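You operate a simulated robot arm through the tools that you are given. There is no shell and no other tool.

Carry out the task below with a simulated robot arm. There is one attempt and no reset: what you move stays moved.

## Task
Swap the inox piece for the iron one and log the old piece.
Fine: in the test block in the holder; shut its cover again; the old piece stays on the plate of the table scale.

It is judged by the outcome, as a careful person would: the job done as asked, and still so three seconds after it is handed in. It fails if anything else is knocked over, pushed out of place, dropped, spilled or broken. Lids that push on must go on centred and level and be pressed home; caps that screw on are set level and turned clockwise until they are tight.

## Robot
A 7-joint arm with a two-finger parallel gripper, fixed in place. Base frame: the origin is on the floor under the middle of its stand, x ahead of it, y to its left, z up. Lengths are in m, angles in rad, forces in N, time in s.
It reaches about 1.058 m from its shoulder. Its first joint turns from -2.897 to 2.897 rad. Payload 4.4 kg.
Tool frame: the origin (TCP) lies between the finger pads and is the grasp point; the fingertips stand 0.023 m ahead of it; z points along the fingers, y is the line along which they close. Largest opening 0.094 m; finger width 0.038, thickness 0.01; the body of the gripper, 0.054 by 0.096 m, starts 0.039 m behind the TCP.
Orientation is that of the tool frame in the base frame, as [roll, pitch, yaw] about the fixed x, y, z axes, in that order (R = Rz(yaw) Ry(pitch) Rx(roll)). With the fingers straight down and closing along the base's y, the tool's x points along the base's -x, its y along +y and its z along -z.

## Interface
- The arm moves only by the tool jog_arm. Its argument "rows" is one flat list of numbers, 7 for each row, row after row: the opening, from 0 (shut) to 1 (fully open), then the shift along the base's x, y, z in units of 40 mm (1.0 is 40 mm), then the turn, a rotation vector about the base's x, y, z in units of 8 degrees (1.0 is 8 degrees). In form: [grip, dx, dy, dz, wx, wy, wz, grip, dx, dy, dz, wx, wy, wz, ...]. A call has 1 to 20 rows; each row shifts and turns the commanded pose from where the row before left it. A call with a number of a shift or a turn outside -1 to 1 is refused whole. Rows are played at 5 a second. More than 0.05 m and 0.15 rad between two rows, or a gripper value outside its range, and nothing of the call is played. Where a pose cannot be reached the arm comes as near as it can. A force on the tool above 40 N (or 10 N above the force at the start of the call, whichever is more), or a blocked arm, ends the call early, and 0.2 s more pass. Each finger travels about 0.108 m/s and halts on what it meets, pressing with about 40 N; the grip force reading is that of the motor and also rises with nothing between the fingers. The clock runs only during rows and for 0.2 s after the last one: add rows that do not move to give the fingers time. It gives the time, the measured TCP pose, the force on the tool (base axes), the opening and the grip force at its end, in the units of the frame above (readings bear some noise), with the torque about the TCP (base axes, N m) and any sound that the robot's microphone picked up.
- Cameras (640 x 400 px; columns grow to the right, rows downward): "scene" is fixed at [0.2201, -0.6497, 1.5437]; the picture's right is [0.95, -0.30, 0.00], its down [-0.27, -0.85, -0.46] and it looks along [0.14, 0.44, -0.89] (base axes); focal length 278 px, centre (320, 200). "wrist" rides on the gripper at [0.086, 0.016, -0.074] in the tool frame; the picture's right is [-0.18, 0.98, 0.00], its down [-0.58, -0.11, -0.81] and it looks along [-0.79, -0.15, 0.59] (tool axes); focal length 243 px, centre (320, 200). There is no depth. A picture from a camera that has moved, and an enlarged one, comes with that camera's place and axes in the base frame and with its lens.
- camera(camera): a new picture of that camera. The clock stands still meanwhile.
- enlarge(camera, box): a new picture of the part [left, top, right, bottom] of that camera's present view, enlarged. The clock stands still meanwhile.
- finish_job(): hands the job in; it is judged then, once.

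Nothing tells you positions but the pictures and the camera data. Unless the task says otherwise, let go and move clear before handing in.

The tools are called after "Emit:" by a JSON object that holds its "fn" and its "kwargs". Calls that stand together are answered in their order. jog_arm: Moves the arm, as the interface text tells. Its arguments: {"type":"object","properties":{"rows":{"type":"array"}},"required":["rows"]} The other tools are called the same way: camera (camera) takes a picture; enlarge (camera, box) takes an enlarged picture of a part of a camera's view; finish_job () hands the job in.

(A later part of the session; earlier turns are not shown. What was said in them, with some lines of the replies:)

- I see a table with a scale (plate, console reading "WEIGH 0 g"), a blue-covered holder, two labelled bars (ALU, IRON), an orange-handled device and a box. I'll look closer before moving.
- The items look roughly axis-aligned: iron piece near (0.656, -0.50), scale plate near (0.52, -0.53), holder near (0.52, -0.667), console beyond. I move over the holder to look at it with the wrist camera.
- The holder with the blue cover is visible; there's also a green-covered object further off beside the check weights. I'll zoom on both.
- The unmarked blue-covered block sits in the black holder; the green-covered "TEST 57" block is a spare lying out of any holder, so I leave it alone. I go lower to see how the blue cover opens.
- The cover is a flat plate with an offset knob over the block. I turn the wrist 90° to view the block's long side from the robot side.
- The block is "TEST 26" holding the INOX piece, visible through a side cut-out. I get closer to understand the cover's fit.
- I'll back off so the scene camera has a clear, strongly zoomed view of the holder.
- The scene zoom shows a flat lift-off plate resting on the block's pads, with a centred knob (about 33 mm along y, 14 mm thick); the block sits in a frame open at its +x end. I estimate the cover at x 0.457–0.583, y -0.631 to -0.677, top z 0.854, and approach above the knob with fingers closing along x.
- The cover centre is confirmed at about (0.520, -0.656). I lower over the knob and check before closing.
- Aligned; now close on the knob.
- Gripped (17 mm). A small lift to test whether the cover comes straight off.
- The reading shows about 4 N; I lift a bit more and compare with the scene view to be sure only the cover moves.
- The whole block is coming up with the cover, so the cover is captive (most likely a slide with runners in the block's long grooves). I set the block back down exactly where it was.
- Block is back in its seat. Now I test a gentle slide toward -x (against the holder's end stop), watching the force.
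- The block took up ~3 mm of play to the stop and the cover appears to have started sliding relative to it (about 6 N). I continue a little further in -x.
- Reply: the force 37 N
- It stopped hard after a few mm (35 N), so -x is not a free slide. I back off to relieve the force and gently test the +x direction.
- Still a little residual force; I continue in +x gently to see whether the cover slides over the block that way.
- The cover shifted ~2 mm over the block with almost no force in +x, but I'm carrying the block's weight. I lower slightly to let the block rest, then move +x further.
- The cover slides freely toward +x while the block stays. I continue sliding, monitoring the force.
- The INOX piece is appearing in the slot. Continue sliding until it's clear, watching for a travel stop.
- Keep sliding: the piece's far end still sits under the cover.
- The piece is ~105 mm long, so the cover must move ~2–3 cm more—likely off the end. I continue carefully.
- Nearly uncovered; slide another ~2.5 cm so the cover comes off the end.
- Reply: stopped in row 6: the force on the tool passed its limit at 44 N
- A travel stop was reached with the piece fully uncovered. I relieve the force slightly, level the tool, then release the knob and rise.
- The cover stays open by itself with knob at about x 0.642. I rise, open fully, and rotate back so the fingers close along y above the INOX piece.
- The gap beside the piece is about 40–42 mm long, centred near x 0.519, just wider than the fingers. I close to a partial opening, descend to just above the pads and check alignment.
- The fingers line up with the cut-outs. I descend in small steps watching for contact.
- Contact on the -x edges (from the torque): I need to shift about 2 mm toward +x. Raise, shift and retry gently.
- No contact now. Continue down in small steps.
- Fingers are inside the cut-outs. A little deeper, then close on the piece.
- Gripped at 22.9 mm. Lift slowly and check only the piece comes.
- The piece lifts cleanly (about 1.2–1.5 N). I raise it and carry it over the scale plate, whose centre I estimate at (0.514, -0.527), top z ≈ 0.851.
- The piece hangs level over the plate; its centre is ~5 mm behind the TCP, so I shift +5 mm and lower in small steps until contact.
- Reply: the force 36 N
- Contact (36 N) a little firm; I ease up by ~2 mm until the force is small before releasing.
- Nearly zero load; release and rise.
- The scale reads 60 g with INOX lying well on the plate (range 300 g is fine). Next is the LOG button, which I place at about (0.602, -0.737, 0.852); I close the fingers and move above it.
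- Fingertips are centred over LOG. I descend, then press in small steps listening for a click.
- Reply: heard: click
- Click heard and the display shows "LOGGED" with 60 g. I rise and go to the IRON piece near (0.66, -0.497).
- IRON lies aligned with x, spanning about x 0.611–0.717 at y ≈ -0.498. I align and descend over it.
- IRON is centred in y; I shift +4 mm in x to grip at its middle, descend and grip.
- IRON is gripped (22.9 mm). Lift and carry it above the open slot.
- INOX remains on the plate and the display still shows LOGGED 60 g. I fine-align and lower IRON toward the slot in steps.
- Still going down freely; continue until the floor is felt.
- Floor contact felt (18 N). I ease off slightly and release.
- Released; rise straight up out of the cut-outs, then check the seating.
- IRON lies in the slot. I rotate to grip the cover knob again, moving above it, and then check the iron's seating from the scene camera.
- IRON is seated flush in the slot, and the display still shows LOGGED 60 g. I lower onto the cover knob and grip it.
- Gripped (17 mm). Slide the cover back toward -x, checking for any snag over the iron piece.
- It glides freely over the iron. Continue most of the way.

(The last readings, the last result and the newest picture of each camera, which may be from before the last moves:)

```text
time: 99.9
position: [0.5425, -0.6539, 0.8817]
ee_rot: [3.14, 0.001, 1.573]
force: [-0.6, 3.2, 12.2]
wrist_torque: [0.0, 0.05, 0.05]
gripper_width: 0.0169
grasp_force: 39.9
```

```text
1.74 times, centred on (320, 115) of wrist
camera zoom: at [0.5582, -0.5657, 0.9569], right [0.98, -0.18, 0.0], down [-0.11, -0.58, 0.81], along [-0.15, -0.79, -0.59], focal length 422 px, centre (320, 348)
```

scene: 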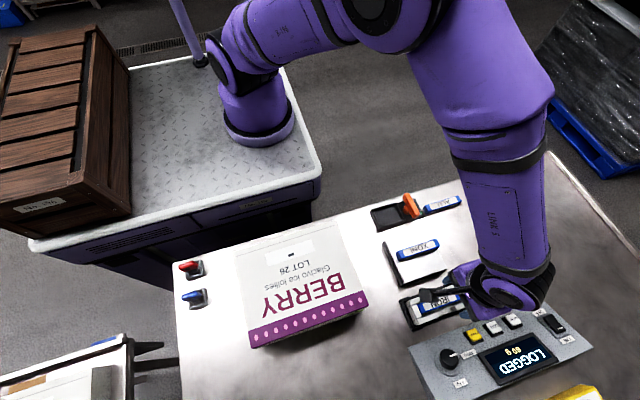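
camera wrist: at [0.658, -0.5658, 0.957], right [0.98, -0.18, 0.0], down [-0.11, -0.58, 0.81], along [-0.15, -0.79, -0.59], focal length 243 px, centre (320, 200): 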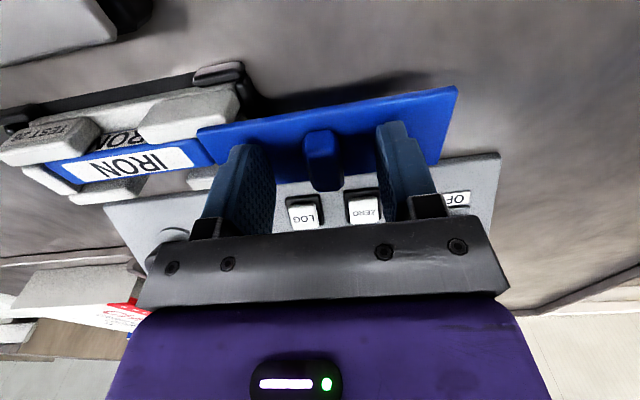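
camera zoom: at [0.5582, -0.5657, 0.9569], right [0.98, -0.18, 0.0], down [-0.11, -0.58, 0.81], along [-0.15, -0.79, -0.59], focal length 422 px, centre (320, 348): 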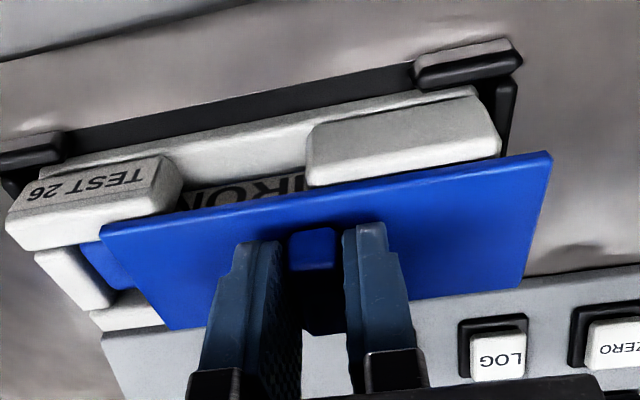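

Vertical load is creeping up (12 N), so I raise a hair and continue the last 2 cm in smaller steps.

Emit:
{"fn": "jog_arm", "kwargs": {"rows": [0, 0, 0, 0.03, 0, 0, 0, 0, -0.05, 0, 0, 0, 0, 0, 0, -0.05, 0, 0, 0, 0, 0, 0, -0.05, 0, 0, 0, 0, 0, 0, -0.05, 0, 0, 0, 0, 0, 0, -0.05, 0, 0, 0, 0, 0]}}

Emit:
{"fn": "jog_arm", "kwargs": {"rows": [0, -0.05, 0, 0, 0, 0, 0, 0, -0.05, 0, 0, 0, 0, 0, 0, -0.05, 0, 0, 0, 0, 0]}}

Emit:
{"fn": "enlarge", "kwargs": {"camera": "scene", "box": [396, 275, 484, 335]}}

Emit:
{"fn": "enlarge", "kwargs": {"camera": "wrist", "box": [140, 0, 500, 230]}}

```text
time: 101.3
position: [0.533, -0.6537, 0.8824]
ee_rot: [3.14, 0.0, 1.572]
force: [-0.1, 0.0, -0.4]
wrist_torque: [0.0, -0.05, 0.0]
gripper_width: 0.017
grasp_force: 40.3
```

```text
time: 102.1
position: [0.5262, -0.6536, 0.882]
ee_rot: [3.14, 0.0, 1.571]
force: [0.0, 0.3, -1.1]
wrist_torque: [0.01, -0.05, 0.02]
gripper_width: 0.0172
grasp_force: 39.9
```

```text
6.67 times, centred on (440, 305) of scene
camera zoom: at [0.2201, -0.6497, 1.5437], right [0.95, -0.3, 0.0], down [-0.27, -0.85, -0.46], along [0.14, 0.44, -0.89], focal length 1851 px, centre (-480, -500)
```

zoom: 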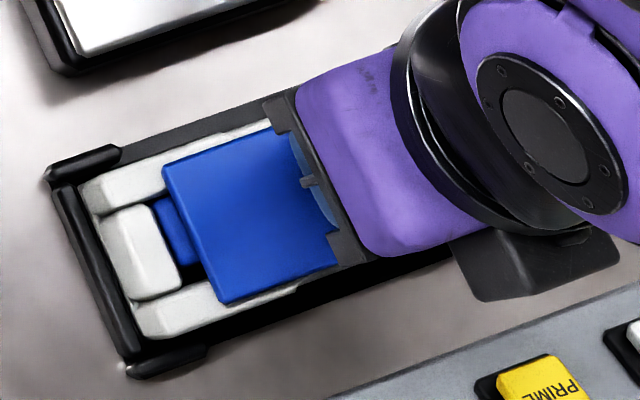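

```text
1.74 times, centred on (320, 115) of wrist
camera zoom: at [0.5422, -0.5663, 0.9576], right [0.98, -0.18, 0.0], down [-0.11, -0.58, 0.81], along [-0.15, -0.79, -0.59], focal length 422 px, centre (320, 348)
```

zoom: 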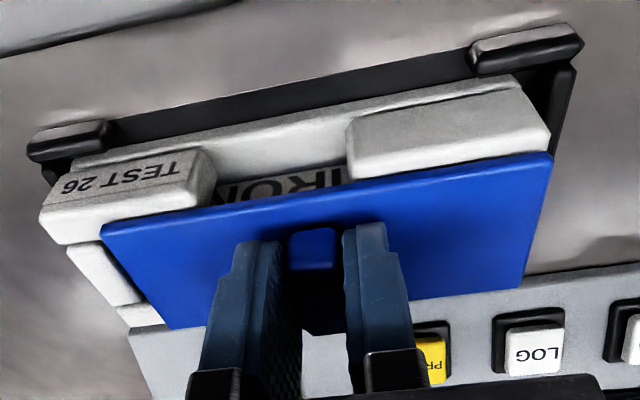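

Block is against its end stop; about 13 mm of cover travel left. Continue.

Emit:
{"fn": "jog_arm", "kwargs": {"rows": [0, -0.05, 0, 0, 0, 0, 0, 0, -0.05, 0, 0, 0, 0, 0, 0, -0.05, 0, 0, 0, 0, 0, 0, -0.05, 0, 0, 0, 0, 0]}}

Emit:
{"fn": "jog_arm", "kwargs": {"rows": [0, -0.04, 0, 0, 0, 0, 0, 0, -0.04, 0, 0, 0, 0, 0]}}

Emit:
{"fn": "enlarge", "kwargs": {"camera": "scene", "box": [396, 275, 484, 335]}}

Emit:
{"fn": "enlarge", "kwargs": {"camera": "wrist", "box": [140, 0, 500, 230]}}

```text
time: 103.1
position: [0.519, -0.6533, 0.882]
ee_rot: [3.141, 0.001, 1.572]
force: [-0.3, -0.7, 0.1]
wrist_torque: [0.02, 0.0, 0.0]
gripper_width: 0.017
grasp_force: 39.6
```

```text
time: 103.7
position: [0.5166, -0.6549, 0.8828]
ee_rot: [3.138, 0.003, 1.572]
force: [2.7, -0.2, 0.4]
wrist_torque: [-0.05, -0.16, -0.02]
gripper_width: 0.017
grasp_force: 40.1
```

```text
6.67 times, centred on (440, 305) of scene
camera zoom: at [0.2201, -0.6497, 1.5437], right [0.95, -0.3, 0.0], down [-0.27, -0.85, -0.46], along [0.14, 0.44, -0.89], focal length 1851 px, centre (-480, -500)
```

zoom: 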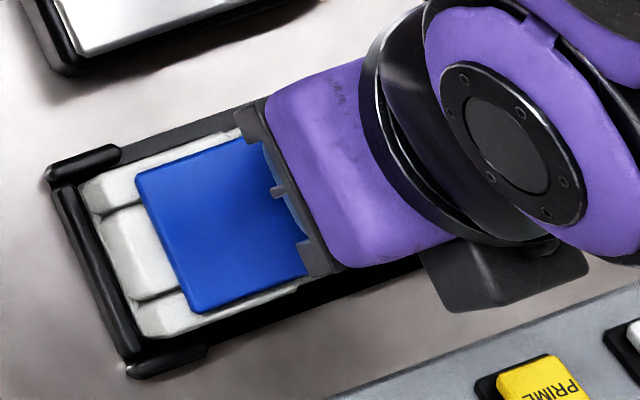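

```text
1.74 times, centred on (320, 115) of wrist
camera zoom: at [0.5314, -0.5661, 0.9583], right [0.98, -0.18, 0.0], down [-0.11, -0.58, 0.81], along [-0.15, -0.79, -0.59], focal length 422 px, centre (320, 348)
```

zoom: 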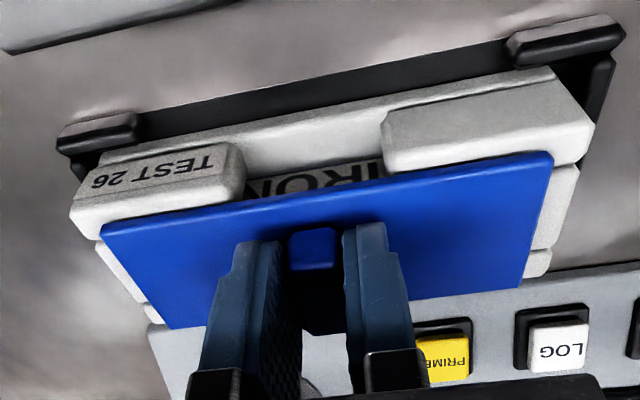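

The cover looks fully shut again (same offset as at the start). A small extra push to confirm it's home against its stop.

Emit:
{"fn": "jog_arm", "kwargs": {"rows": [0, -0.04, 0, 0, 0, 0, 0, 0, 0, 0, 0, 0, 0, 0]}}

Emit:
{"fn": "jog_arm", "kwargs": {"rows": [0, -0.03, 0, 0, 0, 0, 0, 0, 0, 0, 0, 0, 0, 0]}}

Emit:
{"fn": "enlarge", "kwargs": {"camera": "wrist", "box": [140, 0, 500, 230]}}

```text
time: 104.3
position: [0.5163, -0.6534, 0.8839]
ee_rot: [3.14, 0.003, 1.573]
force: [12.8, 0.0, 0.0]
wrist_torque: [0.06, -0.4, -0.1]
gripper_width: 0.0168
grasp_force: 40.3
```

```text
time: 104.9
position: [0.5149, -0.6542, 0.8834]
ee_rot: [3.14, 0.001, 1.573]
force: [23.0, -2.2, 3.9]
wrist_torque: [-0.01, -0.76, -0.13]
gripper_width: 0.017
grasp_force: 40.0
```

```text
1.74 times, centred on (320, 115) of wrist
camera zoom: at [0.5297, -0.566, 0.9586], right [0.98, -0.18, 0.0], down [-0.11, -0.58, 0.81], along [-0.15, -0.79, -0.59], focal length 422 px, centre (320, 348)
```

zoom: 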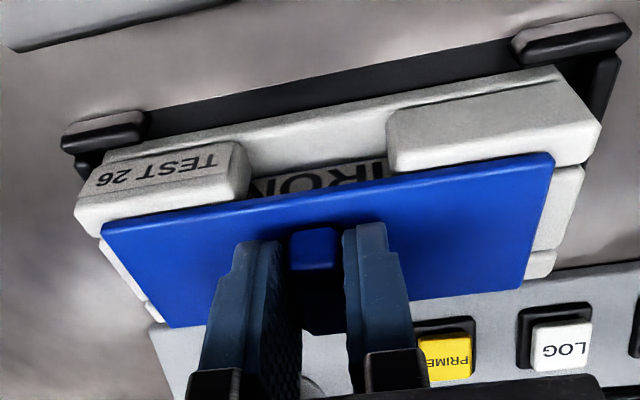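

It's at its shut stop. I relieve the push, release the knob and rise.

Emit:
{"fn": "jog_arm", "kwargs": {"rows": [0, 0.05, 0, 0, 0, 0, 0, 0, 0.025, 0, 0, 0, 0, 0, 0, 0, 0, 0, 0, 0, 0]}}

Emit:
{"fn": "jog_arm", "kwargs": {"rows": [0.3, 0, 0, 0, 0, 0, 0, 0.5, 0, 0, 0, 0, 0, 0, 0.6, 0, 0, 0, 0, 0, 0, 0.6, 0, 0, 0, 0, 0, 0]}}

Emit:
{"fn": "enlarge", "kwargs": {"camera": "wrist", "box": [140, 0, 500, 230]}}

```text
time: 105.7
position: [0.5157, -0.6533, 0.8823]
ee_rot: [3.141, 0.002, 1.57]
force: [12.1, -0.1, 1.4]
wrist_torque: [-0.13, -0.32, -0.03]
gripper_width: 0.0171
grasp_force: 39.7
```

```text
time: 106.7
position: [0.5156, -0.6528, 0.883]
ee_rot: [3.139, 0.001, 1.572]
force: [-0.4, -0.1, 0.3]
wrist_torque: [-0.03, 0.02, 0.02]
gripper_width: 0.0565
grasp_force: 0.1
```

```text
1.74 times, centred on (320, 115) of wrist
camera zoom: at [0.5311, -0.5659, 0.958], right [0.98, -0.18, 0.0], down [-0.11, -0.58, 0.81], along [-0.15, -0.79, -0.59], focal length 422 px, centre (320, 348)
```

zoom: 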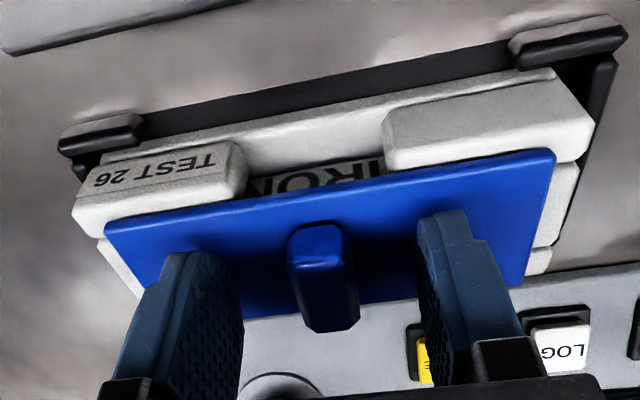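

The cover is shut with IRON visible through the cut-out. I rise, move clear and inspect everything.

Emit:
{"fn": "jog_arm", "kwargs": {"rows": [0.6, 0, 0, 0.3, 0, 0, 0, 0.6, 0, 0, 0.8, 0, 0, 0, 0.6, 0, 0, 0.9, 0, 0, 0, 0.6, 0, 0, 0.9, 0, 0, 0, 0.6, 0, 0.7, 0.5, 0, 0, 0, 0.6, 0, 0.7, 0.5, 0, 0, 0, 0.6, 0, 0.8, 0.2, 0, 0, 0, 0.6, 0, 0.8, 0.2, 0, 0, 0, 0.6, 0, 0.8, 0.2, 0, 0, 0, 0.6, 0, 0.8, 0.2, 0, 0, 0, 0.6, 0, 0.8, 0.2, 0, 0, 0, 0.6, 0, 0, 0, 0, 0, 0]}}

Emit:
{"fn": "camera", "kwargs": {"camera": "scene"}}

Emit:
{"fn": "enlarge", "kwargs": {"camera": "scene", "box": [396, 275, 484, 335]}}

Emit:
{"fn": "enlarge", "kwargs": {"camera": "scene", "box": [360, 180, 520, 290]}}

Emit:
{"fn": "enlarge", "kwargs": {"camera": "scene", "box": [400, 290, 600, 400]}}

```text
time: 109.3
position: [0.5159, -0.4361, 1.0812]
ee_rot: [3.141, 0.002, 1.572]
force: [-0.4, 0.0, -0.6]
wrist_torque: [0.03, -0.01, 0.01]
gripper_width: 0.0567
grasp_force: 0.1
```

```text
taken
```

scene: 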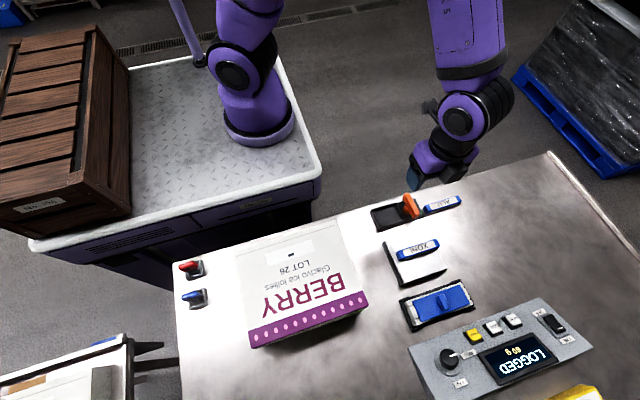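

```text
6.67 times, centred on (440, 305) of scene
camera zoom: at [0.2201, -0.6497, 1.5437], right [0.95, -0.3, 0.0], down [-0.27, -0.85, -0.46], along [0.14, 0.44, -0.89], focal length 1851 px, centre (-480, -500)
```

zoom: 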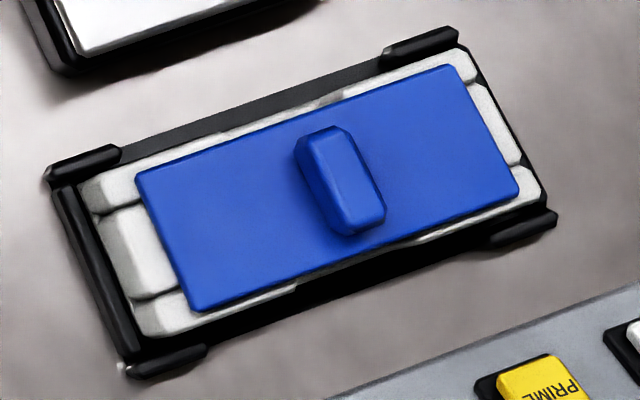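

```text
3.64 times, centred on (440, 235) of scene
camera zoom: at [0.2201, -0.6497, 1.5437], right [0.95, -0.3, 0.0], down [-0.27, -0.85, -0.46], along [0.14, 0.44, -0.89], focal length 1009 px, centre (-116, 73)
```

zoom: 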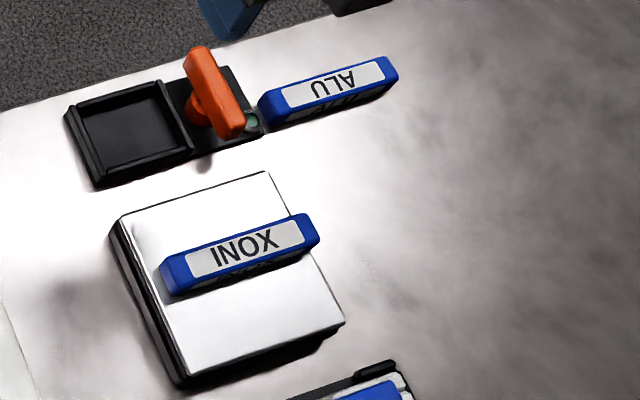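

```text
3.20 times, centred on (500, 345) of scene
camera zoom: at [0.2201, -0.6497, 1.5437], right [0.95, -0.3, 0.0], down [-0.27, -0.85, -0.46], along [0.14, 0.44, -0.89], focal length 888 px, centre (-256, -264)
```

zoom: 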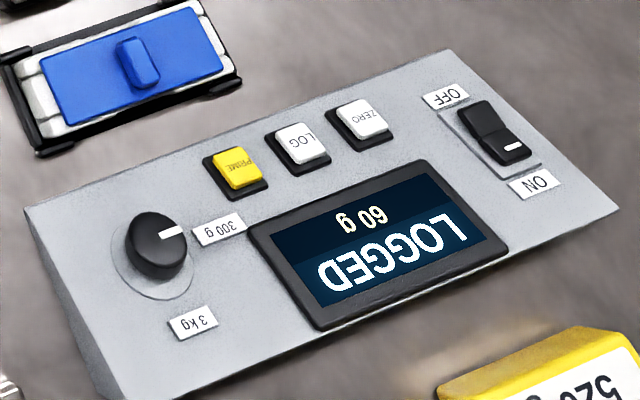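

Everything checks out: IRON is in the TEST 26 block in its holder with the cover shut. INOX rests on the scale plate, the console shows LOGGED 60 g, and the arm is clear. I'm handing in.

Emit:
{"fn": "finish_job", "kwargs": {}}

```text
The job is handed in.
```

I swapped the pieces. The iron one is now in the TEST 26 block in the holder, with the cover slid fully shut. The inox piece was logged at 60 g and is still on the scale plate. I have handed the job in, and the result has not come back to me.

Some details differ slightly from how things started:

- **Block position:** the cover slides along the block, which I found out by lifting it. That raised the block about 12 mm, and I set it straight back down. The block now sits about 3–4 mm further toward the holder's end stop than at the start.
- **Inox piece:** it sits a little off-centre and may overhang the plate edge on one side by up to about 6 mm. It is stable.
- **Iron piece:** its label faces the opposite way from how the inox label did.
- **Forces:** I pressed the scale plate with about 36 N while setting the inox piece down. Opening the cover reached about 44 N at its travel stop. I saw no damage, and the scale read 60 g afterwards.

I pressed only the LOG button and did not touch PRIME, ZERO, the range knob or the power switch. Nothing else was knocked over or moved.
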